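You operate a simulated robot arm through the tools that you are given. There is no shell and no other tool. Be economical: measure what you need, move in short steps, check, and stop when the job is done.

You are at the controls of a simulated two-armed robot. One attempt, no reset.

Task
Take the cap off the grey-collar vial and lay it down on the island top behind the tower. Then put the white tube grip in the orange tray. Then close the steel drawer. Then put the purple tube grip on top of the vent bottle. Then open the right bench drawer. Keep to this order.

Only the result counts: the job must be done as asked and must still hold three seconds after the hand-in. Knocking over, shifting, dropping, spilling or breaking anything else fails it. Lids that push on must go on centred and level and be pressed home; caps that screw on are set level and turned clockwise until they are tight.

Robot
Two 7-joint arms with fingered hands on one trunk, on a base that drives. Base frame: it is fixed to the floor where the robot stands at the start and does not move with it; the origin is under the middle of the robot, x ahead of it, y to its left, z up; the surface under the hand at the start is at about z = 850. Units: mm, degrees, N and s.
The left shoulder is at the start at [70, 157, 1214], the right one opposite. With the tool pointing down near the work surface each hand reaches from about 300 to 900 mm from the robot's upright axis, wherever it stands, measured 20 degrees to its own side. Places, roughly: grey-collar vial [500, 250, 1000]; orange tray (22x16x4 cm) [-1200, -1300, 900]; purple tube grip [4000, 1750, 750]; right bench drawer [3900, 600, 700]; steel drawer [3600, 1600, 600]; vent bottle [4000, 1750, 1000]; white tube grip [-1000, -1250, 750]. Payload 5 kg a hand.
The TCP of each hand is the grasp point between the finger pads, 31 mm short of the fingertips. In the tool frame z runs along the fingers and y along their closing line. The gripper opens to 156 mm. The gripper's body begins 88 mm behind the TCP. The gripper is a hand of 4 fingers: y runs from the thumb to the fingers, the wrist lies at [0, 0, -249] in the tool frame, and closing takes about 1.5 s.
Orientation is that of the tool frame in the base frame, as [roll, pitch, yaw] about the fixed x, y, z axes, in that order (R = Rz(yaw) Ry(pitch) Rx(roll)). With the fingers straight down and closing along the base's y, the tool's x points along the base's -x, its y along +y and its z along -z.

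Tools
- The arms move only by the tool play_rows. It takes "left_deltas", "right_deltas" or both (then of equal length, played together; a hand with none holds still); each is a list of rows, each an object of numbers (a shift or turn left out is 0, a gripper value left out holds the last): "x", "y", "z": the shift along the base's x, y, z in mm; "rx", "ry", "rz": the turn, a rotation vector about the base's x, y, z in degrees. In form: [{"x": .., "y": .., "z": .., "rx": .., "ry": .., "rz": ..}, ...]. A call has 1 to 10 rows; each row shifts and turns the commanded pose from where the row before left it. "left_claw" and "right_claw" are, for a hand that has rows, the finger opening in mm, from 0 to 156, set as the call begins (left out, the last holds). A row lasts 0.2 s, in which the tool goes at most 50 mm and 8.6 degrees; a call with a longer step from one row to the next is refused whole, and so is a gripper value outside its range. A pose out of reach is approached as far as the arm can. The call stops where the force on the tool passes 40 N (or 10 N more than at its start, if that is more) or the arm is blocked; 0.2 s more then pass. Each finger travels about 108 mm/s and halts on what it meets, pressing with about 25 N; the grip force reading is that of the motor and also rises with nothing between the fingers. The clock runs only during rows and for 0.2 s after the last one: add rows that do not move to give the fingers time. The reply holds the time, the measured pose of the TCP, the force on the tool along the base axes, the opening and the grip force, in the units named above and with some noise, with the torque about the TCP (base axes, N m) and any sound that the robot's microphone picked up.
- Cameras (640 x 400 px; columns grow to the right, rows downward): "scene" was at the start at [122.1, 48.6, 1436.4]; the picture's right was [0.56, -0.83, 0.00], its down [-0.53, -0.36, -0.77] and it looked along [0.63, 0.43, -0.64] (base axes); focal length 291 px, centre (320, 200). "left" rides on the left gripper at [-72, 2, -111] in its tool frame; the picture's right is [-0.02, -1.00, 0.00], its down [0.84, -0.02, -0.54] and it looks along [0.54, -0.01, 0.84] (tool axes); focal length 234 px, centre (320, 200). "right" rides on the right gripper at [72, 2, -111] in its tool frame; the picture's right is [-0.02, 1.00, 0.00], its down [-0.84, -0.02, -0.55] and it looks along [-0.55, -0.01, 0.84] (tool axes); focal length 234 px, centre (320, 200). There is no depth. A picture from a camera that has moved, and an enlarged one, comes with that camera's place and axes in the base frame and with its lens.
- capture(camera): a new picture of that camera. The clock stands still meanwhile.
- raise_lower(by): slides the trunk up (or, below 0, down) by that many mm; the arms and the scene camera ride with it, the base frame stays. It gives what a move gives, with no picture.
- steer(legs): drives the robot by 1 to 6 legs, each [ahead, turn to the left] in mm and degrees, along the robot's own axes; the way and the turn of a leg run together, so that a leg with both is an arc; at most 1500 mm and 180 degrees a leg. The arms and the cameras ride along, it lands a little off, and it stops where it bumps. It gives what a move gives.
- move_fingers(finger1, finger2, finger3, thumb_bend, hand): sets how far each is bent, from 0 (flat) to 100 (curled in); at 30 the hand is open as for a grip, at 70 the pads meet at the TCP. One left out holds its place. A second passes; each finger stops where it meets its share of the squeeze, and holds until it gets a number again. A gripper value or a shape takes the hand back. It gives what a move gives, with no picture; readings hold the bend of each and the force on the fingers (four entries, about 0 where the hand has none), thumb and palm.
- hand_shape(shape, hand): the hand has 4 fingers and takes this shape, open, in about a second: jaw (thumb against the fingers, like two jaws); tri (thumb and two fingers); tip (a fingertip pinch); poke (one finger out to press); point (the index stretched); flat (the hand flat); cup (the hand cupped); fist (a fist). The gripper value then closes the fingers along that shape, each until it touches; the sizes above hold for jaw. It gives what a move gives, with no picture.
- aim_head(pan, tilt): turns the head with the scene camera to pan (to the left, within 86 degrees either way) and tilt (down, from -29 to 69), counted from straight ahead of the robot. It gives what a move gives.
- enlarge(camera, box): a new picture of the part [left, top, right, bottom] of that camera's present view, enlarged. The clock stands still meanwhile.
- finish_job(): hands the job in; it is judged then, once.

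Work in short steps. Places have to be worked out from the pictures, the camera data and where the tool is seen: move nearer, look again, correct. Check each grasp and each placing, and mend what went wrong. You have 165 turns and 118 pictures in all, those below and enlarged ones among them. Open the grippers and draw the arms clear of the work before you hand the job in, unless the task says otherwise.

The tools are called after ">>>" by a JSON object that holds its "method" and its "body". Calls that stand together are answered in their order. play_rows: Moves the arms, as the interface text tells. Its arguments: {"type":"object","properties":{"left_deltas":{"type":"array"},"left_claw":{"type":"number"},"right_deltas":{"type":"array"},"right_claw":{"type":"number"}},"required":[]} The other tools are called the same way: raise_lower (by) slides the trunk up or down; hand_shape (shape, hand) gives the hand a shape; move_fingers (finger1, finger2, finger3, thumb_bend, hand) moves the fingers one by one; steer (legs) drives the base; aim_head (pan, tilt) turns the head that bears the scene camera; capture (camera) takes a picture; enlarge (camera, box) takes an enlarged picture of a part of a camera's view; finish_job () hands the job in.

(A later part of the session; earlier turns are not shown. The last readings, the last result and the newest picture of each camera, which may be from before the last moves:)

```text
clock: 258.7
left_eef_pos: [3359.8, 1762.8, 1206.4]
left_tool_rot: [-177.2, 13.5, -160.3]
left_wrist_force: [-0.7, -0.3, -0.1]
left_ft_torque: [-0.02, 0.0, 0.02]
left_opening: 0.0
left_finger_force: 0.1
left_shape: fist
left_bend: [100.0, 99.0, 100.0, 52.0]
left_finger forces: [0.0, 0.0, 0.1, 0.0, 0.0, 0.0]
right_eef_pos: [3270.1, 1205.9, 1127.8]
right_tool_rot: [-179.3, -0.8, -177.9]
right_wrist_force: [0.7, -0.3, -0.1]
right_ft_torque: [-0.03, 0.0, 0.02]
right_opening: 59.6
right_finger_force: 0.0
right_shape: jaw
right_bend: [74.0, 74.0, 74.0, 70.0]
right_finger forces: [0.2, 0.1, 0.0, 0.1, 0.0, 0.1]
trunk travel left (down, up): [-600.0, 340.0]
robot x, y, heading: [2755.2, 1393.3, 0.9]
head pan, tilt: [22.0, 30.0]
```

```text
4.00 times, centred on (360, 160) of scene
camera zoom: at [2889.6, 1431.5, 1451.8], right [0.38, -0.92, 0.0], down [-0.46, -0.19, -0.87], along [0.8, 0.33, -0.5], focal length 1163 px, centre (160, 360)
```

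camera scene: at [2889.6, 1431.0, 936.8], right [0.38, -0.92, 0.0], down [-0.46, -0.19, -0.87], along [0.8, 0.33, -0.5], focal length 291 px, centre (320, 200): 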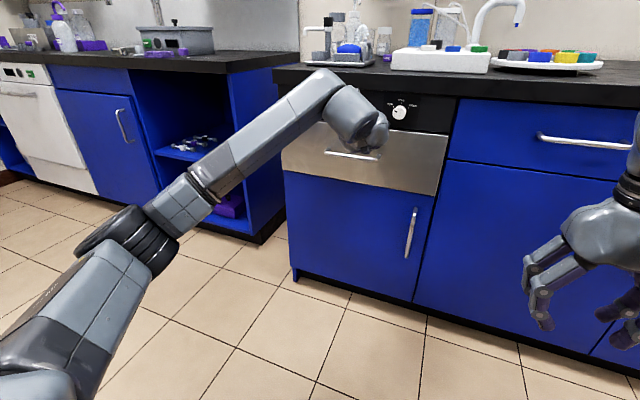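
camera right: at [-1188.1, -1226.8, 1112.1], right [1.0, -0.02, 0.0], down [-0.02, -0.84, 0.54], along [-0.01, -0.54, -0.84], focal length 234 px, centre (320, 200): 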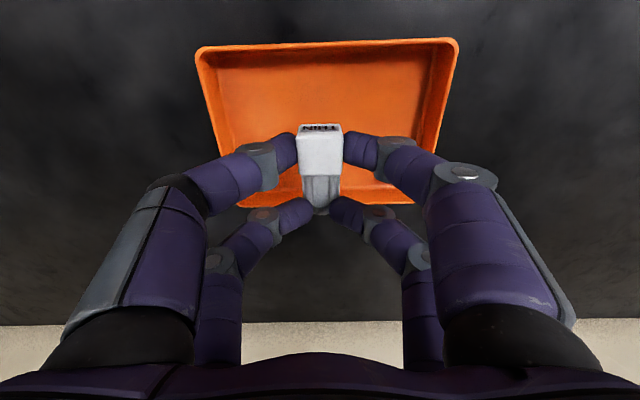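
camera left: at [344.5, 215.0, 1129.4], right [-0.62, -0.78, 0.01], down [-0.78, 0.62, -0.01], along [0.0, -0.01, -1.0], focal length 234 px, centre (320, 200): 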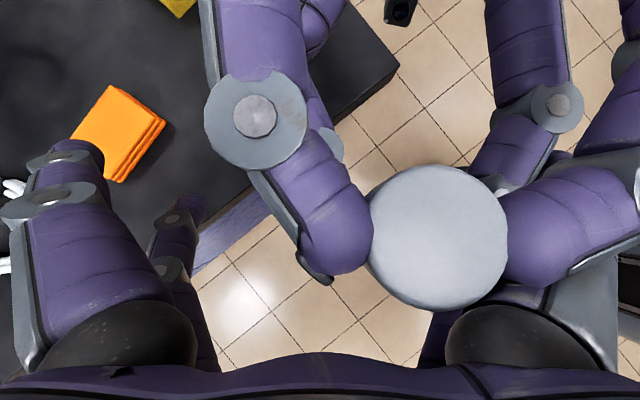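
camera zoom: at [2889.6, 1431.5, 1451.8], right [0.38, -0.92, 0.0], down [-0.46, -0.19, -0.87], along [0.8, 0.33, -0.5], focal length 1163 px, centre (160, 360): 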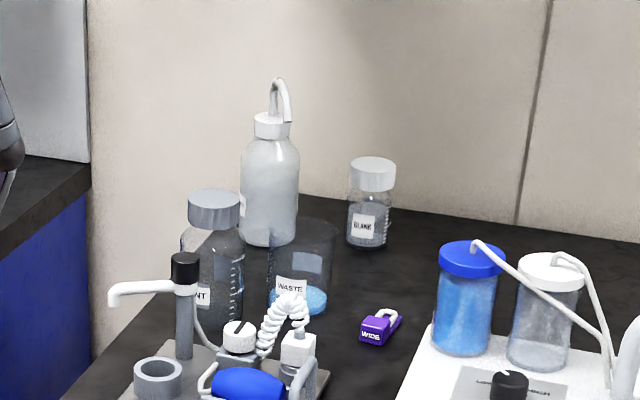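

The grey-capped bottle labelled “…NT” is the vent bottle, at about [3933, 1801], lid top z≈1002. The purple grip (WIDE) is at about [4005, 1632], between a jar and the WASTE beaker. I straighten the left hand, pull it in, and drive nearer.

>>> {"method": "hand_shape", "body": {"hand": "left", "shape": "jaw"}}

>>> {"method": "play_rows", "body": {"left_deltas": [{"x": -30, "y": -20, "z": -10, "ry": 6.8, "rx": -0.9}, {"x": -30, "y": -20, "z": -10, "ry": 6.8, "rx": -1}, {"x": -30, "y": -20, "z": -10, "rz": -6}, {"x": -30, "y": -20, "z": -10, "rz": -6}, {"x": -30, "y": -20, "z": -10, "rz": -6}], "left_claw": 60}}

>>> {"method": "steer", "body": {"legs": [[0, 17], [530, 0], [0, -18]]}}

>>> {"method": "aim_head", "body": {"pan": 10, "tilt": 45}}

>>> {"method": "capture", "body": {"camera": "scene"}}

```text
clock: 259.6
left_eef_pos: [3358.4, 1764.0, 1206.1]
left_tool_rot: [-177.2, 13.7, -160.3]
left_wrist_force: [-0.3, 0.1, 0.5]
left_ft_torque: [-0.01, 0.04, 0.01]
left_opening: 155.6
left_finger_force: 0.0
left_shape: jaw
left_bend: [30.0, 30.0, 30.0, 30.0]
left_finger forces: [0.1, 0.1, 0.0, 0.0, 0.1, 0.0]
right_eef_pos: [3269.8, 1205.7, 1128.7]
right_tool_rot: [-179.3, -0.7, -177.9]
right_wrist_force: [0.4, -0.2, -1.0]
right_ft_torque: [0.02, -0.01, 0.01]
right_opening: 59.5
right_finger_force: 0.1
right_shape: jaw
right_bend: [74.0, 74.0, 74.0, 70.0]
right_finger forces: [0.1, 0.0, 0.0, 0.0, 0.0, 0.0]
trunk travel left (down, up): [-600.0, 340.0]
robot x, y, heading: [2755.8, 1396.5, 0.6]
head pan, tilt: [22.0, 30.0]
```

```text
clock: 260.8
left_eef_pos: [3207.2, 1661.9, 1155.1]
left_tool_rot: [-180.0, 0.2, -178.8]
left_wrist_force: [-0.3, 0.6, 0.6]
left_ft_torque: [0.0, -0.01, 0.0]
left_opening: 60.4
left_finger_force: 0.2
left_shape: jaw
left_bend: [73.0, 73.0, 73.0, 70.0]
left_finger forces: [0.0, 0.1, 0.0, 0.1, 0.0, 0.0]
right_eef_pos: [3269.2, 1205.6, 1129.6]
right_tool_rot: [-179.4, -0.7, -177.8]
right_wrist_force: [-0.3, -0.5, -0.7]
right_ft_torque: [-0.03, -0.03, 0.0]
right_opening: 59.9
right_finger_force: 0.1
right_shape: jaw
right_bend: [74.0, 74.0, 74.0, 70.0]
right_finger forces: [0.0, 0.1, 0.0, 0.1, 0.0, 0.0]
trunk travel left (down, up): [-600.0, 340.0]
robot x, y, heading: [2751.5, 1394.4, 0.8]
head pan, tilt: [22.0, 30.0]
```

```text
clock: 265.9
left_eef_pos: [3720.8, 1814.5, 1155.4]
left_tool_rot: [179.9, 0.3, -179.8]
left_wrist_force: [-0.4, 0.8, -0.4]
left_ft_torque: [0.03, 0.01, 0.01]
left_opening: 60.3
left_finger_force: 0.1
left_shape: jaw
left_bend: [73.0, 73.0, 73.0, 70.0]
left_finger forces: [0.1, 0.0, 0.0, 0.0, 0.0, 0.1]
right_eef_pos: [3773.9, 1355.6, 1128.8]
right_tool_rot: [-179.3, -0.7, -179.1]
right_wrist_force: [0.8, 0.4, -0.4]
right_ft_torque: [-0.01, 0.01, 0.0]
right_opening: 59.6
right_finger_force: 0.0
right_shape: jaw
right_bend: [74.0, 74.0, 74.0, 70.0]
right_finger forces: [0.0, 0.0, 0.1, 0.1, 0.0, 0.0]
trunk travel left (down, up): [-600.0, 340.0]
robot x, y, heading: [3259.4, 1556.8, -0.6]
head pan, tilt: [22.0, 30.0]
```

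```text
clock: 266.7
left_eef_pos: [3721.8, 1813.5, 1156.1]
left_tool_rot: [-179.9, 0.2, -179.8]
left_wrist_force: [-0.5, 0.5, 0.2]
left_ft_torque: [0.01, -0.02, -0.01]
left_opening: 60.7
left_finger_force: 0.2
left_shape: jaw
left_bend: [73.0, 73.0, 73.0, 70.0]
left_finger forces: [0.0, 0.1, 0.0, 0.1, 0.0, 0.0]
right_eef_pos: [3773.9, 1355.5, 1128.8]
right_tool_rot: [-179.3, -0.7, -179.1]
right_wrist_force: [-0.7, -0.1, -0.9]
right_ft_torque: [-0.01, -0.02, 0.03]
right_opening: 59.8
right_finger_force: 0.1
right_shape: jaw
right_bend: [74.0, 74.0, 74.0, 70.0]
right_finger forces: [0.0, 0.0, 0.1, 0.0, 0.0, 0.0]
trunk travel left (down, up): [-600.0, 340.0]
robot x, y, heading: [3262.7, 1553.3, -0.3]
head pan, tilt: [10.0, 45.0]
```

```text
21 pictures are left
camera scene: at [3393.3, 1568.4, 1429.3], right [0.16, -0.99, 0.0], down [-0.7, -0.12, -0.71], along [0.7, 0.12, -0.71], focal length 291 px, centre (320, 200)
```

scene: 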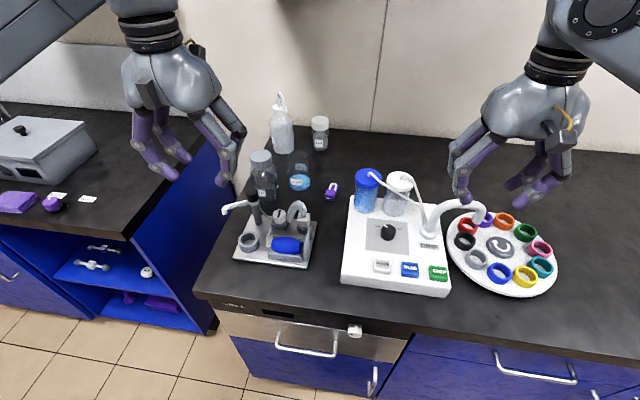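

I enlarge the purple grip area from this nearer, steeper view.

>>> {"method": "enlarge", "body": {"camera": "scene", "box": [240, 110, 400, 235]}}

```text
3.20 times, centred on (320, 172) of scene
camera zoom: at [3393.3, 1568.4, 1429.3], right [0.16, -0.99, 0.0], down [-0.7, -0.12, -0.71], along [0.7, 0.12, -0.71], focal length 930 px, centre (320, 288)
```

zoom: 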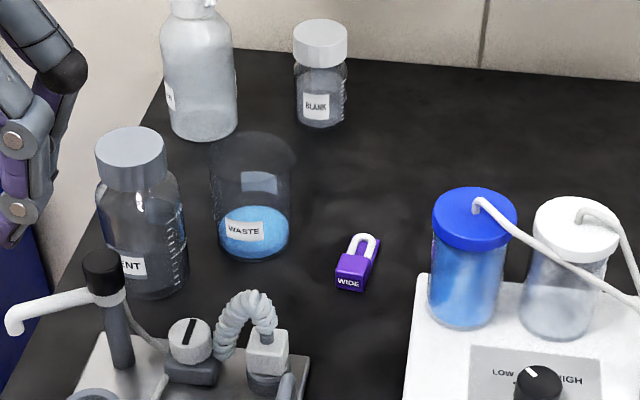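

The grip centre is about [4000, 1636], axis −8°, between the jar (edge y≈1570) and the WASTE beaker (edge y≈1704). I bring the left hand over it at moderate height with a narrow opening, to check alignment with its camera.

>>> {"method": "play_rows", "body": {"left_deltas": [{"x": 10, "y": -20, "z": -20}, {"x": 15, "y": -20, "z": -20}, {"x": 30, "y": -20, "z": -20}, {"x": 35, "y": -20, "z": -20}, {"x": 35, "y": -20, "z": -15}, {"x": 35, "y": -20, "z": -6}, {"x": 35, "y": -20, "rz": -1}, {"x": 35, "y": -20, "rz": -1.5}, {"x": 35, "y": -16, "rz": -1.5}], "left_claw": 40}}

>>> {"method": "capture", "body": {"camera": "left"}}

```text
clock: 268.7
left_eef_pos: [3987.6, 1635.5, 1052.8]
left_tool_rot: [179.8, 0.1, 176.2]
left_wrist_force: [0.0, 0.5, -0.1]
left_ft_torque: [0.01, 0.03, -0.02]
left_opening: 40.5
left_finger_force: 0.1
left_shape: jaw
left_bend: [73.0, 73.0, 73.0, 70.0]
left_finger forces: [0.1, 0.1, 0.1, 0.0, 0.0, 0.0]
right_eef_pos: [3773.3, 1354.9, 1127.4]
right_tool_rot: [-179.4, -0.7, -179.0]
right_wrist_force: [0.9, -0.1, -1.0]
right_ft_torque: [0.02, 0.0, -0.02]
right_opening: 59.5
right_finger_force: 0.0
right_shape: jaw
right_bend: [74.0, 74.0, 74.0, 70.0]
right_finger forces: [0.1, 0.0, 0.0, 0.0, 0.0, 0.1]
trunk travel left (down, up): [-600.0, 340.0]
robot x, y, heading: [3262.4, 1559.4, -0.8]
head pan, tilt: [10.0, 45.0]
```

```text
19 pictures are left
camera left: at [4059.7, 1631.4, 1163.7], right [-0.04, -1.0, 0.0], down [-0.84, 0.03, 0.54], along [-0.54, 0.02, -0.84], focal length 234 px, centre (320, 200)
```

left: 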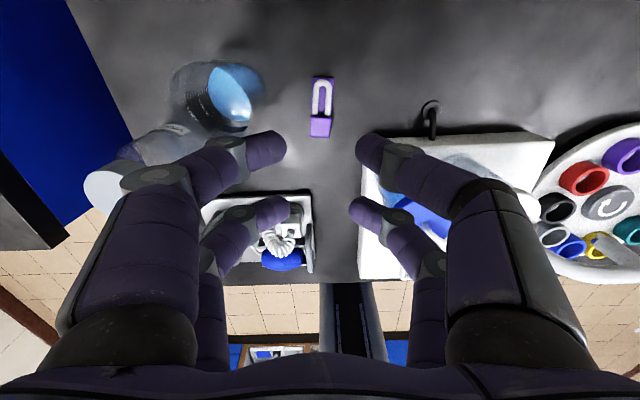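

Grip spans x 3961–4029 at y≈1633. A full four-finger grip would brush the beaker, so I use only finger2 and finger3 (front row) on the head, with finger1 curled in. I set the fingers and lower.

>>> {"method": "move_fingers", "body": {"hand": "left", "finger1": 100, "finger2": 59, "finger3": 59, "thumb_bend": 50}}

>>> {"method": "play_rows", "body": {"left_deltas": [{"x": 10, "y": -3, "z": -10}, {"z": -20}, {"z": -25}, {"z": -25}]}}

>>> {"method": "capture", "body": {"camera": "left"}}

```text
clock: 269.7
left_eef_pos: [3985.4, 1637.5, 1052.2]
left_tool_rot: [180.0, 0.2, 176.2]
left_wrist_force: [-0.3, -0.2, 0.4]
left_ft_torque: [-0.01, 0.0, 0.04]
left_opening: 54.9
left_finger_force: 0.0
left_shape: fingers
left_bend: [100.0, 59.0, 59.0, 50.0]
left_finger forces: [0.1, 0.0, 0.0, 0.0, 0.0, 0.0]
right_eef_pos: [3773.6, 1355.4, 1128.3]
right_tool_rot: [-179.2, -0.7, -179.0]
right_wrist_force: [-0.4, 0.1, 0.1]
right_ft_torque: [0.02, 0.01, -0.03]
right_opening: 59.7
right_finger_force: 0.1
right_shape: jaw
right_bend: [74.0, 74.0, 74.0, 70.0]
right_finger forces: [0.0, 0.0, 0.1, 0.1, 0.1, 0.0]
trunk travel left (down, up): [-600.0, 340.0]
robot x, y, heading: [3259.6, 1555.4, -0.3]
head pan, tilt: [10.0, 45.0]
```

```text
clock: 270.7
left_eef_pos: [3996.6, 1634.3, 976.2]
left_tool_rot: [-180.0, 0.1, 176.3]
left_wrist_force: [0.0, -0.6, 0.5]
left_ft_torque: [0.0, -0.01, 0.0]
left_opening: 55.0
left_finger_force: 0.1
left_shape: fingers
left_bend: [100.0, 59.0, 59.0, 50.0]
left_finger forces: [0.1, 0.1, 0.1, 0.1, 0.1, 0.1]
right_eef_pos: [3773.7, 1354.1, 1127.9]
right_tool_rot: [-179.4, -0.6, -179.1]
right_wrist_force: [-0.6, -0.5, 0.1]
right_ft_torque: [0.01, 0.02, -0.01]
right_opening: 59.7
right_finger_force: 0.0
right_shape: jaw
right_bend: [74.0, 74.0, 74.0, 70.0]
right_finger forces: [0.0, 0.1, 0.0, 0.1, 0.1, 0.0]
trunk travel left (down, up): [-600.0, 340.0]
robot x, y, heading: [3260.5, 1553.9, -0.7]
head pan, tilt: [10.0, 45.0]
```

```text
18 pictures are left
camera left: at [4069.2, 1629.6, 1086.4], right [-0.04, -1.0, 0.0], down [-0.84, 0.04, 0.54], along [-0.54, 0.02, -0.84], focal length 234 px, centre (320, 200)
```

left: 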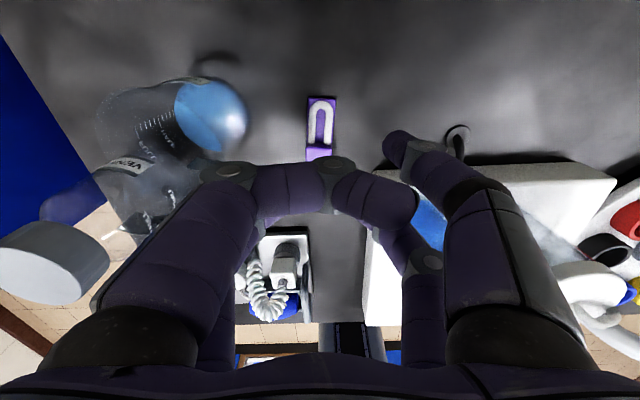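

Finger1 is tucked well away from the beaker. I lower the rest of the way carefully and close finger2 and finger3.

>>> {"method": "play_rows", "body": {"left_deltas": [{"z": -20}, {"z": -20}, {"z": -20}, {"z": -15}, {"z": -10}, {"z": -7}]}}

>>> {"method": "move_fingers", "body": {"hand": "left", "finger2": 85, "finger3": 85}}

>>> {"method": "capture", "body": {"camera": "left"}}

```text
clock: 272.1
left_eef_pos: [3995.9, 1634.7, 888.0]
left_tool_rot: [-179.8, 0.6, 176.2]
left_wrist_force: [1.2, 0.8, 20.8]
left_ft_torque: [-0.57, -0.12, 0.03]
left_opening: 54.4
left_finger_force: 10.9
left_shape: fingers
left_bend: [100.0, 59.0, 59.0, 50.0]
left_finger forces: [0.0, 4.8, 2.2, 0.0, 14.4, 0.0]
right_eef_pos: [3770.8, 1357.1, 1129.5]
right_tool_rot: [-179.4, -0.5, -179.1]
right_wrist_force: [0.3, 0.7, 0.1]
right_ft_torque: [0.01, 0.02, 0.02]
right_opening: 59.7
right_finger_force: 0.0
right_shape: jaw
right_bend: [74.0, 74.0, 74.0, 70.0]
right_finger forces: [0.0, 0.0, 0.0, 0.0, 0.0, 0.0]
trunk travel left (down, up): [-600.0, 340.0]
robot x, y, heading: [3262.6, 1556.0, -0.8]
head pan, tilt: [10.0, 45.0]
```

```text
clock: 273.1
left_eef_pos: [3994.9, 1634.0, 888.1]
left_tool_rot: [-179.9, 0.6, 176.1]
left_wrist_force: [3.6, 1.5, 33.4]
left_ft_torque: [-1.73, -0.67, 0.22]
left_opening: 54.1
left_finger_force: 24.4
left_shape: fingers
left_bend: [100.0, 64.0, 64.0, 49.0]
left_finger forces: [0.1, 7.8, 7.7, 0.0, 33.5, 0.0]
right_eef_pos: [3771.6, 1356.0, 1130.9]
right_tool_rot: [-179.3, -0.4, -179.0]
right_wrist_force: [0.1, 0.3, 0.2]
right_ft_torque: [0.01, 0.0, -0.01]
right_opening: 59.5
right_finger_force: 0.0
right_shape: jaw
right_bend: [74.0, 74.0, 74.0, 70.0]
right_finger forces: [0.0, 0.1, 0.1, 0.1, 0.1, 0.0]
trunk travel left (down, up): [-600.0, 340.0]
robot x, y, heading: [3261.7, 1555.9, -0.5]
head pan, tilt: [10.0, 45.0]
```

```text
17 pictures are left
camera left: at [4066.9, 1630.7, 1000.0], right [-0.04, -1.0, 0.0], down [-0.84, 0.04, 0.54], along [-0.54, 0.02, -0.84], focal length 234 px, centre (320, 200)
```

left: 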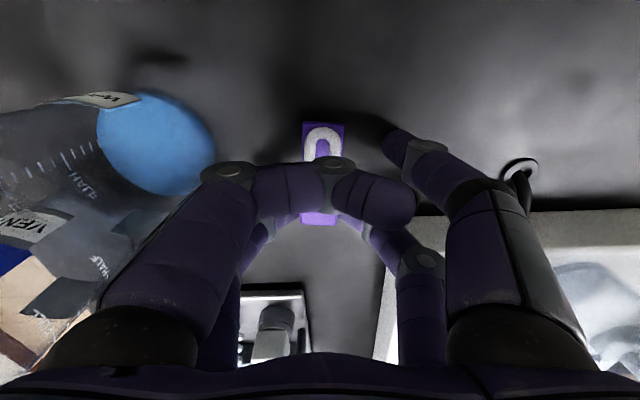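

The thumb tip presses on the bench. I ease up 4 mm and squeeze finger2 and finger3 again.

>>> {"method": "play_rows", "body": {"left_deltas": [{"z": 2}, {"z": 2}]}}

>>> {"method": "move_fingers", "body": {"hand": "left", "finger2": 95, "finger3": 95, "thumb_bend": 42}}

```text
clock: 273.7
left_eef_pos: [3995.3, 1634.9, 889.0]
left_tool_rot: [-180.0, 0.3, 176.3]
left_wrist_force: [4.3, 0.3, 23.6]
left_ft_torque: [-1.27, -0.54, 0.25]
left_opening: 54.7
left_finger_force: 19.9
left_shape: fingers
left_bend: [100.0, 64.0, 64.0, 49.0]
left_finger forces: [0.0, 7.7, 7.8, 0.1, 23.8, 0.1]
right_eef_pos: [3771.6, 1356.7, 1129.4]
right_tool_rot: [-179.2, -0.5, -179.0]
right_wrist_force: [0.2, -0.3, 0.2]
right_ft_torque: [0.01, -0.01, -0.02]
right_opening: 59.6
right_finger_force: 0.1
right_shape: jaw
right_bend: [74.0, 74.0, 74.0, 70.0]
right_finger forces: [0.0, 0.0, 0.1, 0.0, 0.0, 0.0]
trunk travel left (down, up): [-600.0, 340.0]
robot x, y, heading: [3259.4, 1555.9, -0.8]
head pan, tilt: [10.0, 45.0]
```

```text
clock: 274.7
left_eef_pos: [3994.5, 1637.2, 888.1]
left_tool_rot: [-180.0, 0.2, 176.2]
left_wrist_force: [-0.9, 5.1, 16.2]
left_ft_torque: [-0.9, -0.3, 0.05]
left_opening: 58.4
left_finger_force: 16.1
left_shape: fingers
left_bend: [100.0, 64.0, 64.0, 44.0]
left_finger forces: [0.0, 7.7, 7.8, 0.0, 16.5, 0.0]
right_eef_pos: [3771.8, 1355.5, 1130.0]
right_tool_rot: [-179.3, -0.6, -178.9]
right_wrist_force: [-0.1, -0.5, 0.3]
right_ft_torque: [0.02, -0.02, 0.02]
right_opening: 59.5
right_finger_force: 0.1
right_shape: jaw
right_bend: [74.0, 74.0, 74.0, 70.0]
right_finger forces: [0.1, 0.1, 0.0, 0.0, 0.0, 0.0]
trunk travel left (down, up): [-600.0, 340.0]
robot x, y, heading: [3260.1, 1556.3, -0.7]
head pan, tilt: [10.0, 45.0]
```

Finger2 and finger3 hold the head at 7.7 N each. I lift slowly.

>>> {"method": "play_rows", "body": {"left_deltas": [{"z": 4}, {"z": 6}, {"z": 10}, {"z": 15}, {"z": 20}]}}

>>> {"method": "capture", "body": {"camera": "left"}}

```text
clock: 275.9
left_eef_pos: [3995.9, 1635.3, 942.5]
left_tool_rot: [180.0, 0.2, 176.1]
left_wrist_force: [-0.9, 0.4, 0.7]
left_ft_torque: [0.02, -0.02, -0.02]
left_opening: 60.6
left_finger_force: 8.0
left_shape: fingers
left_bend: [100.0, 64.0, 64.0, 42.0]
left_finger forces: [0.0, 7.9, 7.8, 0.1, 0.0, 0.0]
right_eef_pos: [3772.1, 1356.4, 1128.1]
right_tool_rot: [-179.3, -0.7, -179.1]
right_wrist_force: [-0.7, -0.3, 0.0]
right_ft_torque: [0.0, -0.02, -0.02]
right_opening: 59.8
right_finger_force: 0.1
right_shape: jaw
right_bend: [74.0, 74.0, 74.0, 70.0]
right_finger forces: [0.0, 0.1, 0.0, 0.0, 0.1, 0.0]
trunk travel left (down, up): [-600.0, 340.0]
robot x, y, heading: [3263.2, 1559.1, -0.4]
head pan, tilt: [10.0, 45.0]
```

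```text
16 pictures are left
camera left: at [4069.5, 1631.5, 1053.2], right [-0.04, -1.0, 0.0], down [-0.84, 0.04, 0.54], along [-0.54, 0.02, -0.84], focal length 234 px, centre (320, 200)
```

left: 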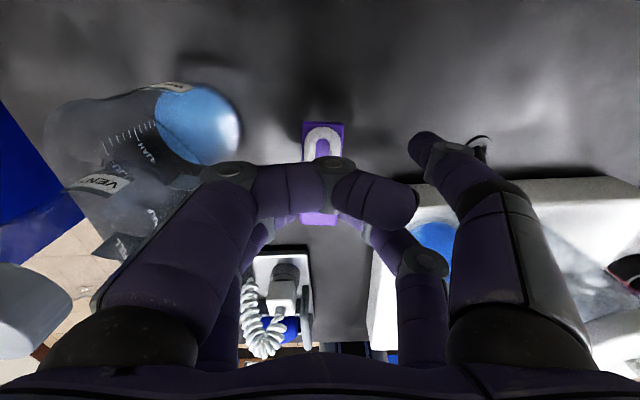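

The grip is lifted and level. I raise it to z≈1070, then carry it over the vent bottle.

>>> {"method": "play_rows", "body": {"left_deltas": [{"z": 25}, {"z": 25}, {"z": 25}, {"z": 25}, {"z": 25}, {"z": 8}]}}

>>> {"method": "play_rows", "body": {"left_deltas": [{"x": -7, "y": 21}, {"x": -7, "y": 21}, {"x": -7, "y": 21}, {"x": -7, "y": 21}, {"x": -7, "y": 21}, {"x": -7, "y": 21}, {"x": -7, "y": 21}, {"x": -7, "y": 20}]}}

>>> {"method": "capture", "body": {"camera": "left"}}

>>> {"method": "enlarge", "body": {"camera": "scene", "box": [200, 80, 360, 205]}}

```text
clock: 277.3
left_eef_pos: [3996.4, 1634.6, 1076.0]
left_tool_rot: [-179.9, 0.1, 176.2]
left_wrist_force: [0.2, -0.6, -0.6]
left_ft_torque: [0.03, -0.03, -0.03]
left_opening: 60.3
left_finger_force: 7.3
left_shape: fingers
left_bend: [100.0, 64.0, 64.0, 42.0]
left_finger forces: [0.0, 7.7, 7.8, 0.1, 0.0, 0.1]
right_eef_pos: [3773.2, 1356.3, 1130.0]
right_tool_rot: [-179.3, -0.7, -179.0]
right_wrist_force: [0.8, 0.3, 1.3]
right_ft_torque: [0.0, 0.01, -0.01]
right_opening: 59.8
right_finger_force: 0.0
right_shape: jaw
right_bend: [74.0, 74.0, 74.0, 70.0]
right_finger forces: [0.1, 0.1, 0.0, 0.0, 0.0, 0.1]
trunk travel left (down, up): [-600.0, 340.0]
robot x, y, heading: [3264.8, 1556.3, -0.7]
head pan, tilt: [10.0, 45.0]
```

```text
clock: 279.1
left_eef_pos: [3940.2, 1803.7, 1075.6]
left_tool_rot: [180.0, 0.3, 176.2]
left_wrist_force: [0.0, -0.4, 0.0]
left_ft_torque: [-0.02, -0.01, 0.03]
left_opening: 60.6
left_finger_force: 7.6
left_shape: fingers
left_bend: [100.0, 64.0, 64.0, 42.0]
left_finger forces: [0.0, 7.7, 7.6, 0.0, 0.0, 0.0]
right_eef_pos: [3773.6, 1357.3, 1129.3]
right_tool_rot: [-179.3, -0.7, -179.0]
right_wrist_force: [0.3, 0.5, 0.8]
right_ft_torque: [-0.03, -0.01, -0.02]
right_opening: 59.6
right_finger_force: 0.0
right_shape: jaw
right_bend: [74.0, 74.0, 74.0, 70.0]
right_finger forces: [0.1, 0.0, 0.0, 0.0, 0.0, 0.1]
trunk travel left (down, up): [-600.0, 340.0]
robot x, y, heading: [3260.1, 1553.9, -0.5]
head pan, tilt: [10.0, 45.0]
```

```text
15 pictures are left
camera left: at [4012.6, 1799.1, 1187.7], right [-0.04, -1.0, 0.0], down [-0.84, 0.04, 0.54], along [-0.54, 0.02, -0.84], focal length 234 px, centre (320, 200)
```

left: 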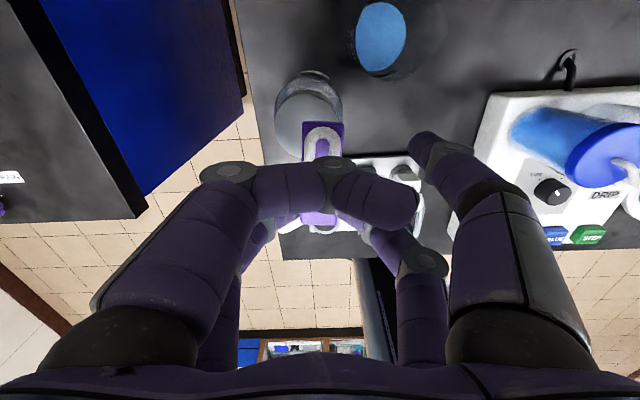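

```text
3.20 times, centred on (280, 142) of scene
camera zoom: at [3392.9, 1569.6, 1429.3], right [0.16, -0.99, 0.0], down [-0.7, -0.12, -0.71], along [0.7, 0.11, -0.71], focal length 930 px, centre (448, 384)
```

zoom: 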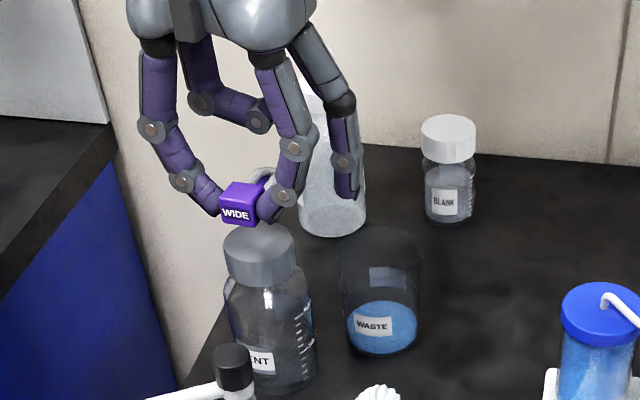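

I enlarge the left view to see how the grip sits relative to the lid.

>>> {"method": "enlarge", "body": {"camera": "left", "box": [250, 50, 390, 240]}}

```text
2.11 times, centred on (320, 145) of left
camera zoom: at [4012.6, 1799.1, 1187.7], right [-0.04, -1.0, 0.0], down [-0.84, 0.04, 0.54], along [-0.54, 0.02, -0.84], focal length 493 px, centre (320, 316)
```

zoom: 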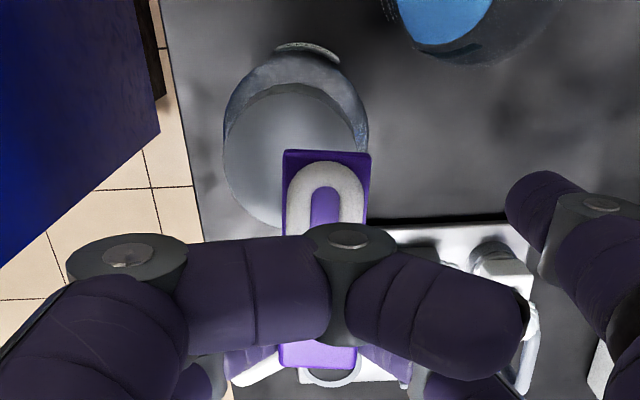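

All three rays agree on the lid centre at [3960, 1811], top z≈987. I shift over it and lower.

>>> {"method": "play_rows", "body": {"left_deltas": [{"x": 13, "y": 5}, {"x": 13, "y": 4.5}, {"z": -15}, {"z": -12}, {"z": -8}]}}

>>> {"method": "play_rows", "body": {"left_deltas": [{"z": -3}, {"z": -3}, {"z": -2}]}}

>>> {"method": "enlarge", "body": {"camera": "scene", "box": [220, 100, 340, 194]}}

```text
clock: 280.3
left_eef_pos: [3967.1, 1810.3, 1039.7]
left_tool_rot: [-180.0, 0.2, 176.3]
left_wrist_force: [-0.2, -0.6, -0.3]
left_ft_torque: [-0.02, -0.05, 0.0]
left_opening: 60.6
left_finger_force: 7.7
left_shape: fingers
left_bend: [100.0, 64.0, 64.0, 42.0]
left_finger forces: [0.0, 7.8, 7.6, 0.1, 0.0, 0.0]
right_eef_pos: [3773.4, 1356.3, 1128.5]
right_tool_rot: [-179.3, -0.7, -179.0]
right_wrist_force: [-0.2, -0.7, -0.3]
right_ft_torque: [-0.03, 0.01, -0.02]
right_opening: 59.3
right_finger_force: 0.1
right_shape: jaw
right_bend: [74.0, 74.0, 74.0, 70.0]
right_finger forces: [0.0, 0.1, 0.0, 0.0, 0.1, 0.0]
trunk travel left (down, up): [-600.0, 340.0]
robot x, y, heading: [3259.1, 1555.6, -0.6]
head pan, tilt: [10.0, 45.0]
```

```text
clock: 281.1
left_eef_pos: [3967.3, 1810.7, 1032.3]
left_tool_rot: [-180.0, 0.3, 176.2]
left_wrist_force: [-0.2, 0.5, -0.1]
left_ft_torque: [0.02, 0.01, 0.0]
left_opening: 60.7
left_finger_force: 7.0
left_shape: fingers
left_bend: [100.0, 64.0, 64.0, 42.0]
left_finger forces: [0.0, 7.7, 7.8, 0.0, 0.0, 0.0]
right_eef_pos: [3772.6, 1355.9, 1128.0]
right_tool_rot: [-179.3, -0.8, -179.0]
right_wrist_force: [0.8, 0.0, -0.4]
right_ft_torque: [-0.01, -0.01, 0.0]
right_opening: 59.9
right_finger_force: 0.1
right_shape: jaw
right_bend: [74.0, 74.0, 74.0, 70.0]
right_finger forces: [0.1, 0.0, 0.0, 0.0, 0.0, 0.0]
trunk travel left (down, up): [-600.0, 340.0]
robot x, y, heading: [3259.3, 1553.9, -0.7]
head pan, tilt: [10.0, 45.0]
```

```text
4.26 times, centred on (280, 147) of scene
camera zoom: at [3393.4, 1568.7, 1429.3], right [0.16, -0.99, 0.0], down [-0.7, -0.12, -0.71], along [0.7, 0.12, -0.71], focal length 1237 px, centre (490, 426)
```

zoom: 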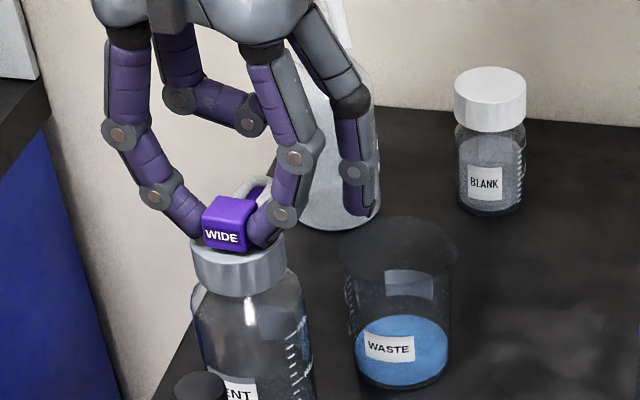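

Well aligned on the lid. I lower in 1.5 mm steps until it rests.

>>> {"method": "play_rows", "body": {"left_deltas": [{"z": -1.5}, {"z": -1.5}, {"z": -1.5}]}}

>>> {"method": "play_rows", "body": {"left_deltas": [{"z": -1.5}, {"z": -1.5}]}}

```text
clock: 281.9
left_eef_pos: [3966.0, 1812.1, 1028.8]
left_tool_rot: [-180.0, 0.3, 176.2]
left_wrist_force: [-0.4, -0.4, 2.7]
left_ft_torque: [0.03, 0.07, 0.03]
left_opening: 60.6
left_finger_force: 8.7
left_shape: fingers
left_bend: [100.0, 64.0, 64.0, 42.0]
left_finger forces: [0.0, 8.7, 8.5, 0.0, 0.0, 0.0]
right_eef_pos: [3773.1, 1354.8, 1129.3]
right_tool_rot: [-179.4, -0.5, -178.9]
right_wrist_force: [-0.2, -0.3, -0.1]
right_ft_torque: [0.0, -0.04, 0.03]
right_opening: 59.6
right_finger_force: 0.1
right_shape: jaw
right_bend: [74.0, 74.0, 74.0, 70.0]
right_finger forces: [0.0, 0.0, 0.1, 0.1, 0.0, 0.0]
trunk travel left (down, up): [-600.0, 340.0]
robot x, y, heading: [3259.0, 1557.8, -0.7]
head pan, tilt: [10.0, 45.0]
```

```text
clock: 282.5
left_eef_pos: [3966.4, 1811.3, 1026.6]
left_tool_rot: [179.9, 0.4, 176.1]
left_wrist_force: [2.3, 1.9, 16.9]
left_ft_torque: [0.14, 0.29, -0.02]
left_opening: 60.2
left_finger_force: 13.4
left_shape: fingers
left_bend: [100.0, 63.0, 64.0, 42.0]
left_finger forces: [0.1, 15.5, 11.5, 0.0, 0.1, 0.0]
right_eef_pos: [3772.6, 1354.8, 1129.1]
right_tool_rot: [-179.3, -0.6, -178.9]
right_wrist_force: [-1.3, -1.0, 1.8]
right_ft_torque: [0.0, -0.04, 0.0]
right_opening: 59.7
right_finger_force: 0.1
right_shape: jaw
right_bend: [74.0, 74.0, 74.0, 70.0]
right_finger forces: [0.0, 0.1, 0.0, 0.1, 0.0, 0.0]
trunk travel left (down, up): [-600.0, 340.0]
robot x, y, heading: [3259.9, 1557.4, -0.6]
head pan, tilt: [10.0, 45.0]
```

It rests on the lid. I ease the pressure off, then open finger2 and finger3.

>>> {"method": "play_rows", "body": {"left_deltas": [{"z": 2}]}}

>>> {"method": "move_fingers", "body": {"hand": "left", "finger2": 52, "finger3": 52}}

>>> {"method": "enlarge", "body": {"camera": "scene", "box": [220, 100, 340, 194]}}

```text
clock: 282.9
left_eef_pos: [3966.4, 1811.3, 1027.1]
left_tool_rot: [180.0, 0.2, 176.1]
left_wrist_force: [1.8, 0.4, 13.2]
left_ft_torque: [0.02, 0.24, -0.01]
left_opening: 60.6
left_finger_force: 11.9
left_shape: fingers
left_bend: [100.0, 63.0, 64.0, 42.0]
left_finger forces: [0.0, 13.1, 11.1, 0.1, 0.1, 0.0]
right_eef_pos: [3772.3, 1355.7, 1128.3]
right_tool_rot: [-179.3, -0.5, -179.1]
right_wrist_force: [0.1, 0.0, -0.9]
right_ft_torque: [-0.02, 0.0, -0.01]
right_opening: 59.6
right_finger_force: 0.0
right_shape: jaw
right_bend: [74.0, 74.0, 74.0, 70.0]
right_finger forces: [0.1, 0.0, 0.1, 0.0, 0.0, 0.1]
trunk travel left (down, up): [-600.0, 340.0]
robot x, y, heading: [3258.5, 1553.9, -0.5]
head pan, tilt: [10.0, 45.0]
```

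```text
clock: 283.9
left_eef_pos: [3965.3, 1810.5, 1028.6]
left_tool_rot: [-180.0, 0.3, 176.2]
left_wrist_force: [-0.7, -0.9, 16.8]
left_ft_torque: [0.54, 0.34, 0.05]
left_opening: 60.5
left_finger_force: 8.9
left_shape: fingers
left_bend: [100.0, 54.0, 52.0, 42.0]
left_finger forces: [0.1, 17.2, 0.1, 0.0, 0.0, 0.1]
right_eef_pos: [3772.6, 1354.1, 1130.1]
right_tool_rot: [-179.3, -0.7, -179.1]
right_wrist_force: [-0.1, -0.6, -0.8]
right_ft_torque: [0.02, 0.0, 0.0]
right_opening: 59.7
right_finger_force: 0.1
right_shape: jaw
right_bend: [74.0, 74.0, 74.0, 70.0]
right_finger forces: [0.0, 0.1, 0.0, 0.0, 0.0, 0.1]
trunk travel left (down, up): [-600.0, 340.0]
robot x, y, heading: [3261.7, 1557.4, -0.7]
head pan, tilt: [10.0, 45.0]
```

```text
4.26 times, centred on (280, 147) of scene
camera zoom: at [3391.0, 1567.6, 1429.6], right [0.16, -0.99, 0.0], down [-0.7, -0.11, -0.71], along [0.7, 0.12, -0.71], focal length 1237 px, centre (490, 426)
```

zoom: 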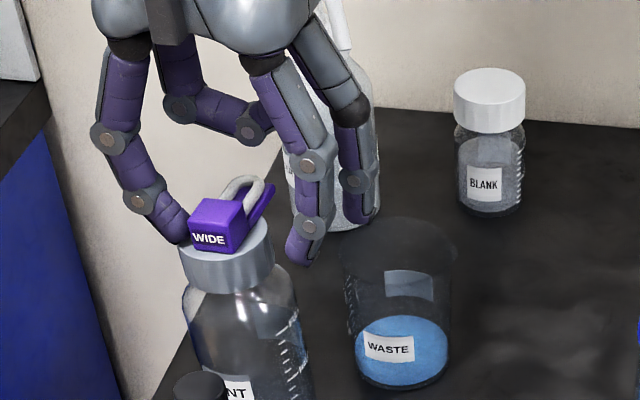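

Finger2's tip is pressing on the lid rim. I raise straight up gently.

>>> {"method": "play_rows", "body": {"left_deltas": [{"z": 2}, {"z": 2}, {"z": 3}, {"z": 4}, {"z": 5}, {"z": 8}, {"z": 10}, {"z": 15}]}}

>>> {"method": "enlarge", "body": {"camera": "scene", "box": [220, 100, 340, 194]}}

```text
clock: 285.7
left_eef_pos: [3967.9, 1811.4, 1075.0]
left_tool_rot: [-180.0, 0.1, 176.2]
left_wrist_force: [0.4, 0.7, 0.0]
left_ft_torque: [0.0, -0.01, -0.02]
left_opening: 60.7
left_finger_force: 0.0
left_shape: fingers
left_bend: [100.0, 52.0, 52.0, 42.0]
left_finger forces: [0.0, 0.1, 0.0, 0.0, 0.0, 0.1]
right_eef_pos: [3773.4, 1355.4, 1128.6]
right_tool_rot: [-179.4, -0.6, -179.0]
right_wrist_force: [0.4, 0.0, -0.8]
right_ft_torque: [0.0, -0.01, 0.03]
right_opening: 59.9
right_finger_force: 0.0
right_shape: jaw
right_bend: [74.0, 74.0, 74.0, 70.0]
right_finger forces: [0.0, 0.0, 0.0, 0.1, 0.0, 0.0]
trunk travel left (down, up): [-600.0, 340.0]
robot x, y, heading: [3256.2, 1557.6, -0.7]
head pan, tilt: [10.0, 45.0]
```

```text
4.26 times, centred on (280, 147) of scene
camera zoom: at [3393.2, 1568.3, 1429.2], right [0.16, -0.99, 0.0], down [-0.7, -0.12, -0.71], along [0.7, 0.12, -0.71], focal length 1237 px, centre (490, 426)
```

zoom: 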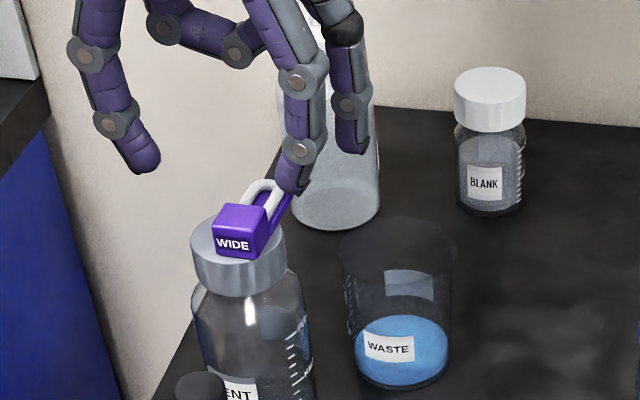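

The grip rests on the vent bottle's lid, and the bottle stands upright in its place. Step four is done. I withdraw the left hand toward the robot and relax both hands.

>>> {"method": "play_rows", "body": {"left_deltas": [{"x": -15}, {"x": -35}, {"x": -45}, {"x": -45}, {"x": -45}, {"x": -45}, {"x": -20}]}}

>>> {"method": "hand_shape", "body": {"hand": "left", "shape": "jaw"}}

>>> {"method": "steer", "body": {"legs": [[-320, 0], [0, -89.5], [760, 0], [0, 90]]}}

>>> {"method": "aim_head", "body": {"pan": -10, "tilt": 40}}

>>> {"method": "capture", "body": {"camera": "scene"}}

```text
clock: 287.3
left_eef_pos: [3717.2, 1811.9, 1075.7]
left_tool_rot: [179.9, 0.2, 176.2]
left_wrist_force: [-1.2, 0.8, -0.1]
left_ft_torque: [-0.03, 0.03, 0.03]
left_opening: 60.6
left_finger_force: 0.1
left_shape: fingers
left_bend: [100.0, 52.0, 52.0, 42.0]
left_finger forces: [0.1, 0.0, 0.1, 0.0, 0.1, 0.0]
right_eef_pos: [3773.8, 1355.7, 1128.5]
right_tool_rot: [-179.3, -0.7, -179.1]
right_wrist_force: [0.1, 0.1, 0.3]
right_ft_torque: [0.02, -0.01, 0.01]
right_opening: 59.7
right_finger_force: 0.1
right_shape: jaw
right_bend: [74.0, 74.0, 74.0, 70.0]
right_finger forces: [0.0, 0.1, 0.0, 0.0, 0.0, 0.0]
trunk travel left (down, up): [-600.0, 340.0]
robot x, y, heading: [3260.4, 1556.0, -0.4]
head pan, tilt: [10.0, 45.0]
```

```text
clock: 288.2
left_eef_pos: [3716.8, 1811.2, 1074.7]
left_tool_rot: [180.0, 0.2, 176.2]
left_wrist_force: [0.8, -0.3, 0.0]
left_ft_torque: [0.01, 0.0, -0.02]
left_opening: 155.8
left_finger_force: 0.1
left_shape: jaw
left_bend: [30.0, 30.0, 30.0, 30.0]
left_finger forces: [0.0, 0.1, 0.0, 0.1, 0.1, 0.0]
right_eef_pos: [3773.6, 1356.8, 1128.4]
right_tool_rot: [-179.3, -0.6, -178.9]
right_wrist_force: [-1.6, 0.1, 1.2]
right_ft_torque: [-0.01, 0.01, -0.01]
right_opening: 59.7
right_finger_force: 0.0
right_shape: jaw
right_bend: [74.0, 74.0, 74.0, 70.0]
right_finger forces: [0.0, 0.0, 0.0, 0.1, 0.0, 0.1]
trunk travel left (down, up): [-600.0, 340.0]
robot x, y, heading: [3258.8, 1556.8, -0.7]
head pan, tilt: [10.0, 45.0]
```

```text
clock: 301.5
left_eef_pos: [3419.9, 1049.8, 1074.4]
left_tool_rot: [-180.0, 0.2, 175.4]
left_wrist_force: [0.1, 0.4, -0.9]
left_ft_torque: [0.0, 0.01, 0.0]
left_opening: 156.0
left_finger_force: 0.0
left_shape: jaw
left_bend: [30.0, 30.0, 30.0, 30.0]
left_finger forces: [0.0, 0.1, 0.0, 0.1, 0.0, 0.0]
right_eef_pos: [3469.6, 591.7, 1129.4]
right_tool_rot: [-179.4, -0.6, -179.8]
right_wrist_force: [0.7, 0.2, -0.5]
right_ft_torque: [-0.02, -0.01, -0.01]
right_opening: 59.9
right_finger_force: 0.0
right_shape: jaw
right_bend: [74.0, 74.0, 74.0, 70.0]
right_finger forces: [0.1, 0.0, 0.1, 0.1, 0.0, 0.0]
trunk travel left (down, up): [-600.0, 340.0]
robot x, y, heading: [2960.7, 795.1, -1.4]
head pan, tilt: [10.0, 45.0]
```

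```text
clock: 302.3
left_eef_pos: [3420.2, 1049.4, 1074.7]
left_tool_rot: [179.9, 0.3, 175.4]
left_wrist_force: [0.5, -0.1, 1.2]
left_ft_torque: [-0.01, 0.04, -0.01]
left_opening: 155.8
left_finger_force: 0.0
left_shape: jaw
left_bend: [30.0, 30.0, 30.0, 30.0]
left_finger forces: [0.1, 0.1, 0.1, 0.1, 0.0, 0.0]
right_eef_pos: [3470.0, 591.5, 1128.6]
right_tool_rot: [-179.3, -0.7, -179.7]
right_wrist_force: [-0.4, -0.1, 0.4]
right_ft_torque: [0.02, -0.02, -0.01]
right_opening: 59.8
right_finger_force: 0.1
right_shape: jaw
right_bend: [74.0, 74.0, 74.0, 70.0]
right_finger forces: [0.1, 0.0, 0.1, 0.0, 0.1, 0.0]
trunk travel left (down, up): [-600.0, 340.0]
robot x, y, heading: [2960.3, 797.2, -1.4]
head pan, tilt: [-10.0, 40.0]
```

```text
9 pictures are left
camera scene: at [3095.5, 780.9, 1436.5], right [-0.2, -0.98, 0.0], down [-0.63, 0.13, -0.77], along [0.75, -0.15, -0.64], focal length 291 px, centre (320, 200)
```

scene: 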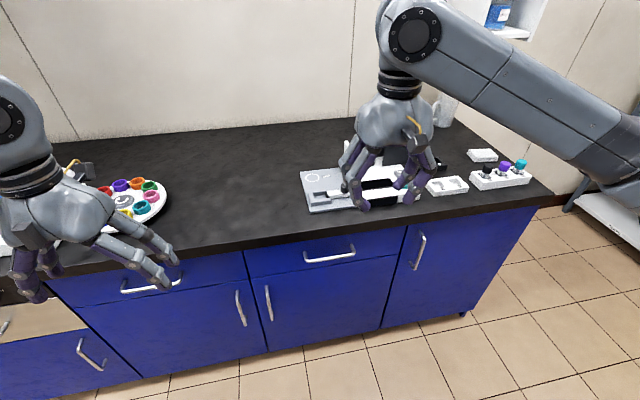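

The right bench drawer's handle is at px (330, 254). I turn the right hand to point forward at this height first.

>>> {"method": "play_rows", "body": {"right_deltas": [{"x": 5, "ry": -8.2}, {"x": 5, "ry": -8.2}, {"x": 5, "ry": -8.2}, {"x": 5, "ry": -8.2}, {"x": 5, "ry": -8.2}, {"x": 5, "ry": -8.2}, {"x": 5, "ry": -8.2}, {"x": 5, "ry": -8.2}, {"x": 5, "ry": -8.2}, {"x": 5, "ry": -8.2}]}}

>>> {"method": "play_rows", "body": {"right_deltas": [{"ry": -7.5}, {"rx": 8}, {"rx": 8}, {"rx": 8}, {"rx": 8}]}}

```text
clock: 304.5
left_eef_pos: [3419.8, 1048.0, 1074.8]
left_tool_rot: [179.9, 0.2, 175.3]
left_wrist_force: [-0.2, -0.4, -0.1]
left_ft_torque: [0.08, 0.01, 0.02]
left_opening: 155.5
left_finger_force: 0.0
left_shape: jaw
left_bend: [30.0, 30.0, 30.0, 30.0]
left_finger forces: [0.0, 0.0, 0.0, 0.0, 0.0, 0.0]
right_eef_pos: [3564.1, 575.1, 1123.0]
right_tool_rot: [-178.5, 79.8, -179.6]
right_wrist_force: [-0.1, -0.4, 0.2]
right_ft_torque: [-0.01, -0.02, 0.03]
right_opening: 60.0
right_finger_force: 0.1
right_shape: jaw
right_bend: [73.0, 73.0, 74.0, 70.0]
right_finger forces: [0.0, 0.0, 0.0, 0.0, 0.1, 0.0]
right hand out of reach, approached as far as the arm can: row 4, 5, 8, 9
trunk travel left (down, up): [-600.0, 340.0]
robot x, y, heading: [2961.4, 801.2, -1.3]
head pan, tilt: [-10.0, 40.0]
```

```text
clock: 305.7
left_eef_pos: [3420.4, 1049.6, 1073.6]
left_tool_rot: [180.0, 0.2, 175.4]
left_wrist_force: [0.2, 0.2, 0.5]
left_ft_torque: [-0.03, 0.02, -0.04]
left_opening: 156.0
left_finger_force: 0.0
left_shape: jaw
left_bend: [30.0, 30.0, 30.0, 30.0]
left_finger forces: [0.0, 0.1, 0.0, 0.0, 0.1, 0.0]
right_eef_pos: [3563.5, 574.0, 1121.1]
right_tool_rot: [92.5, 58.0, 92.2]
right_wrist_force: [0.9, -0.6, 0.1]
right_ft_torque: [-0.01, 0.0, -0.01]
right_opening: 60.2
right_finger_force: 0.1
right_shape: jaw
right_bend: [73.0, 73.0, 74.0, 70.0]
right_finger forces: [0.0, 0.0, 0.0, 0.1, 0.0, 0.1]
trunk travel left (down, up): [-600.0, 340.0]
robot x, y, heading: [2960.9, 798.8, -1.3]
head pan, tilt: [-10.0, 40.0]
```

Rolling this way works; I continue to 90°.

>>> {"method": "play_rows", "body": {"right_deltas": [{"rx": 8}, {"rx": 8}, {"rx": 8}, {"rx": 8}, {"rx": 8}, {"rx": 8}, {"rx": 8}, {"rx": 2}]}}

```text
clock: 307.5
left_eef_pos: [3420.9, 1050.1, 1074.0]
left_tool_rot: [-179.9, 0.1, 175.4]
left_wrist_force: [0.0, 0.1, -0.1]
left_ft_torque: [-0.01, -0.01, 0.03]
left_opening: 156.0
left_finger_force: 0.1
left_shape: jaw
left_bend: [30.0, 30.0, 30.0, 30.0]
left_finger forces: [0.0, 0.0, 0.0, 0.0, 0.0, 0.0]
right_eef_pos: [3561.9, 575.5, 1121.1]
right_tool_rot: [90.7, 0.1, 91.2]
right_wrist_force: [0.3, 0.6, -0.1]
right_ft_torque: [0.0, -0.03, 0.0]
right_opening: 60.0
right_finger_force: 0.1
right_shape: jaw
right_bend: [73.0, 73.0, 74.0, 70.0]
right_finger forces: [0.1, 0.0, 0.1, 0.1, 0.1, 0.0]
trunk travel left (down, up): [-600.0, 340.0]
robot x, y, heading: [2958.9, 800.5, -1.5]
head pan, tilt: [-10.0, 40.0]
```

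The hand points at the drawer with the fingers closing vertically. I back up 100 mm and lower the trunk 370 mm, then look.

>>> {"method": "steer", "body": {"legs": [[-100, 0]]}}

>>> {"method": "raise_lower", "body": {"by": -365}}

>>> {"method": "capture", "body": {"camera": "scene"}}

```text
clock: 308.7
left_eef_pos: [3316.3, 1049.9, 1074.7]
left_tool_rot: [-179.9, 0.2, 175.2]
left_wrist_force: [0.1, 0.4, -0.2]
left_ft_torque: [0.01, -0.04, -0.01]
left_opening: 156.1
left_finger_force: 0.1
left_shape: jaw
left_bend: [30.0, 30.0, 30.0, 30.0]
left_finger forces: [0.1, 0.0, 0.0, 0.0, 0.0, 0.0]
right_eef_pos: [3459.3, 575.1, 1120.4]
right_tool_rot: [90.8, 0.3, 90.9]
right_wrist_force: [0.2, -0.4, -0.4]
right_ft_torque: [-0.01, 0.0, 0.03]
right_opening: 59.9
right_finger_force: 0.2
right_shape: jaw
right_bend: [73.0, 73.0, 74.0, 70.0]
right_finger forces: [0.0, 0.0, 0.0, 0.0, 0.0, 0.0]
trunk travel left (down, up): [-600.0, 340.0]
robot x, y, heading: [2861.1, 798.6, -1.6]
head pan, tilt: [-10.0, 40.0]
```

```text
clock: 312.2
left_eef_pos: [3317.3, 1050.6, 710.5]
left_tool_rot: [180.0, 0.2, 175.3]
left_wrist_force: [0.3, -0.3, -0.6]
left_ft_torque: [-0.01, -0.01, -0.01]
left_opening: 156.3
left_finger_force: 0.0
left_shape: jaw
left_bend: [30.0, 30.0, 30.0, 30.0]
left_finger forces: [0.0, 0.0, 0.1, 0.0, 0.1, 0.0]
right_eef_pos: [3460.2, 575.9, 755.7]
right_tool_rot: [90.8, 0.2, 91.0]
right_wrist_force: [0.5, -0.6, -0.2]
right_ft_torque: [-0.02, 0.04, 0.0]
right_opening: 60.1
right_finger_force: 0.0
right_shape: jaw
right_bend: [73.0, 73.0, 74.0, 70.0]
right_finger forces: [0.1, 0.0, 0.1, 0.0, 0.1, 0.0]
trunk travel left (down, up): [-235.0, 705.0]
robot x, y, heading: [2856.5, 803.4, -1.7]
head pan, tilt: [-10.0, 40.0]
```

```text
8 pictures are left
camera scene: at [2992.5, 783.1, 1071.6], right [-0.2, -0.98, 0.0], down [-0.63, 0.13, -0.77], along [0.75, -0.15, -0.64], focal length 291 px, centre (320, 200)
```

scene: 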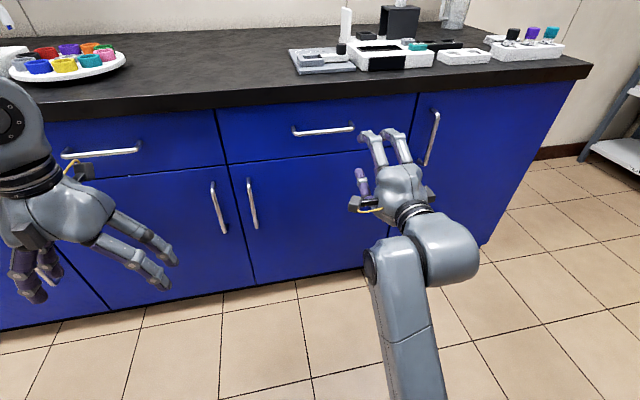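

The bar is at [3655, 640, 736]. I line the hand up with it and advance.

>>> {"method": "play_rows", "body": {"right_deltas": [{"y": 22, "z": -7}, {"y": 22, "z": -7}, {"y": 20, "z": -6}, {"x": 30}, {"x": 30}, {"x": 30}, {"x": 30}]}}

>>> {"method": "capture", "body": {"camera": "right"}}

```text
clock: 313.8
left_eef_pos: [3318.5, 1048.8, 709.5]
left_tool_rot: [180.0, 0.3, 175.3]
left_wrist_force: [-0.1, 0.8, -0.3]
left_ft_torque: [-0.02, 0.0, 0.0]
left_opening: 155.8
left_finger_force: 0.0
left_shape: jaw
left_bend: [30.0, 30.0, 30.0, 30.0]
left_finger forces: [0.1, 0.0, 0.0, 0.1, 0.0, 0.1]
right_eef_pos: [3577.6, 630.5, 715.3]
right_tool_rot: [91.9, 4.1, 90.9]
right_wrist_force: [-0.9, 0.4, -0.7]
right_ft_torque: [0.01, 0.0, 0.0]
right_opening: 60.1
right_finger_force: 0.0
right_shape: jaw
right_bend: [73.0, 73.0, 73.0, 70.0]
right_finger forces: [0.0, 0.1, 0.0, 0.1, 0.0, 0.1]
trunk travel left (down, up): [-235.0, 705.0]
robot x, y, heading: [2857.7, 802.0, -1.4]
head pan, tilt: [-10.0, 40.0]
```

```text
7 pictures are left
camera right: at [3465.1, 700.4, 716.2], right [0.03, 0.05, 1.0], down [-0.53, -0.84, 0.06], along [0.85, -0.53, 0.0], focal length 234 px, centre (320, 200)
```

right: 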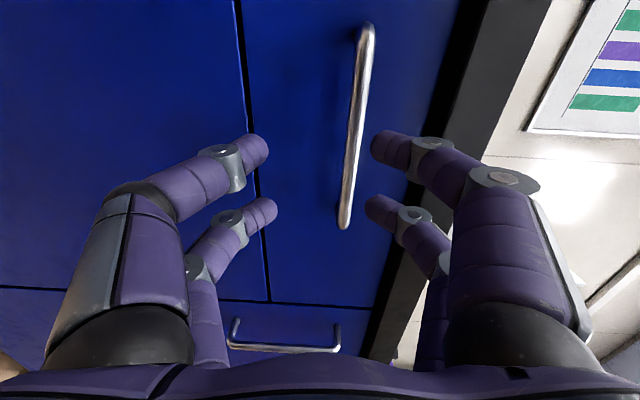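

The bar is at z≈740, y 554–717; the hand sags to z≈715. I raise it 25 mm and check the reading.

>>> {"method": "play_rows", "body": {"right_deltas": [{"z": 8, "y": 2}, {"z": 8, "y": 2}, {"z": 9, "y": 2}, {}]}}

```text
clock: 314.8
left_eef_pos: [3318.0, 1048.9, 709.4]
left_tool_rot: [180.0, 0.2, 175.2]
left_wrist_force: [-0.8, 0.3, -0.4]
left_ft_torque: [0.0, 0.02, -0.03]
left_opening: 155.7
left_finger_force: 0.0
left_shape: jaw
left_bend: [30.0, 30.0, 30.0, 30.0]
left_finger forces: [0.0, 0.0, 0.0, 0.0, 0.1, 0.1]
right_eef_pos: [3580.7, 634.5, 740.6]
right_tool_rot: [91.9, 4.8, 90.8]
right_wrist_force: [-0.2, 0.0, -0.6]
right_ft_torque: [0.03, 0.02, 0.01]
right_opening: 60.0
right_finger_force: 0.0
right_shape: jaw
right_bend: [73.0, 73.0, 73.0, 70.0]
right_finger forces: [0.0, 0.1, 0.1, 0.0, 0.0, 0.0]
trunk travel left (down, up): [-235.0, 705.0]
robot x, y, heading: [2860.5, 802.3, -1.3]
head pan, tilt: [-10.0, 40.0]
```

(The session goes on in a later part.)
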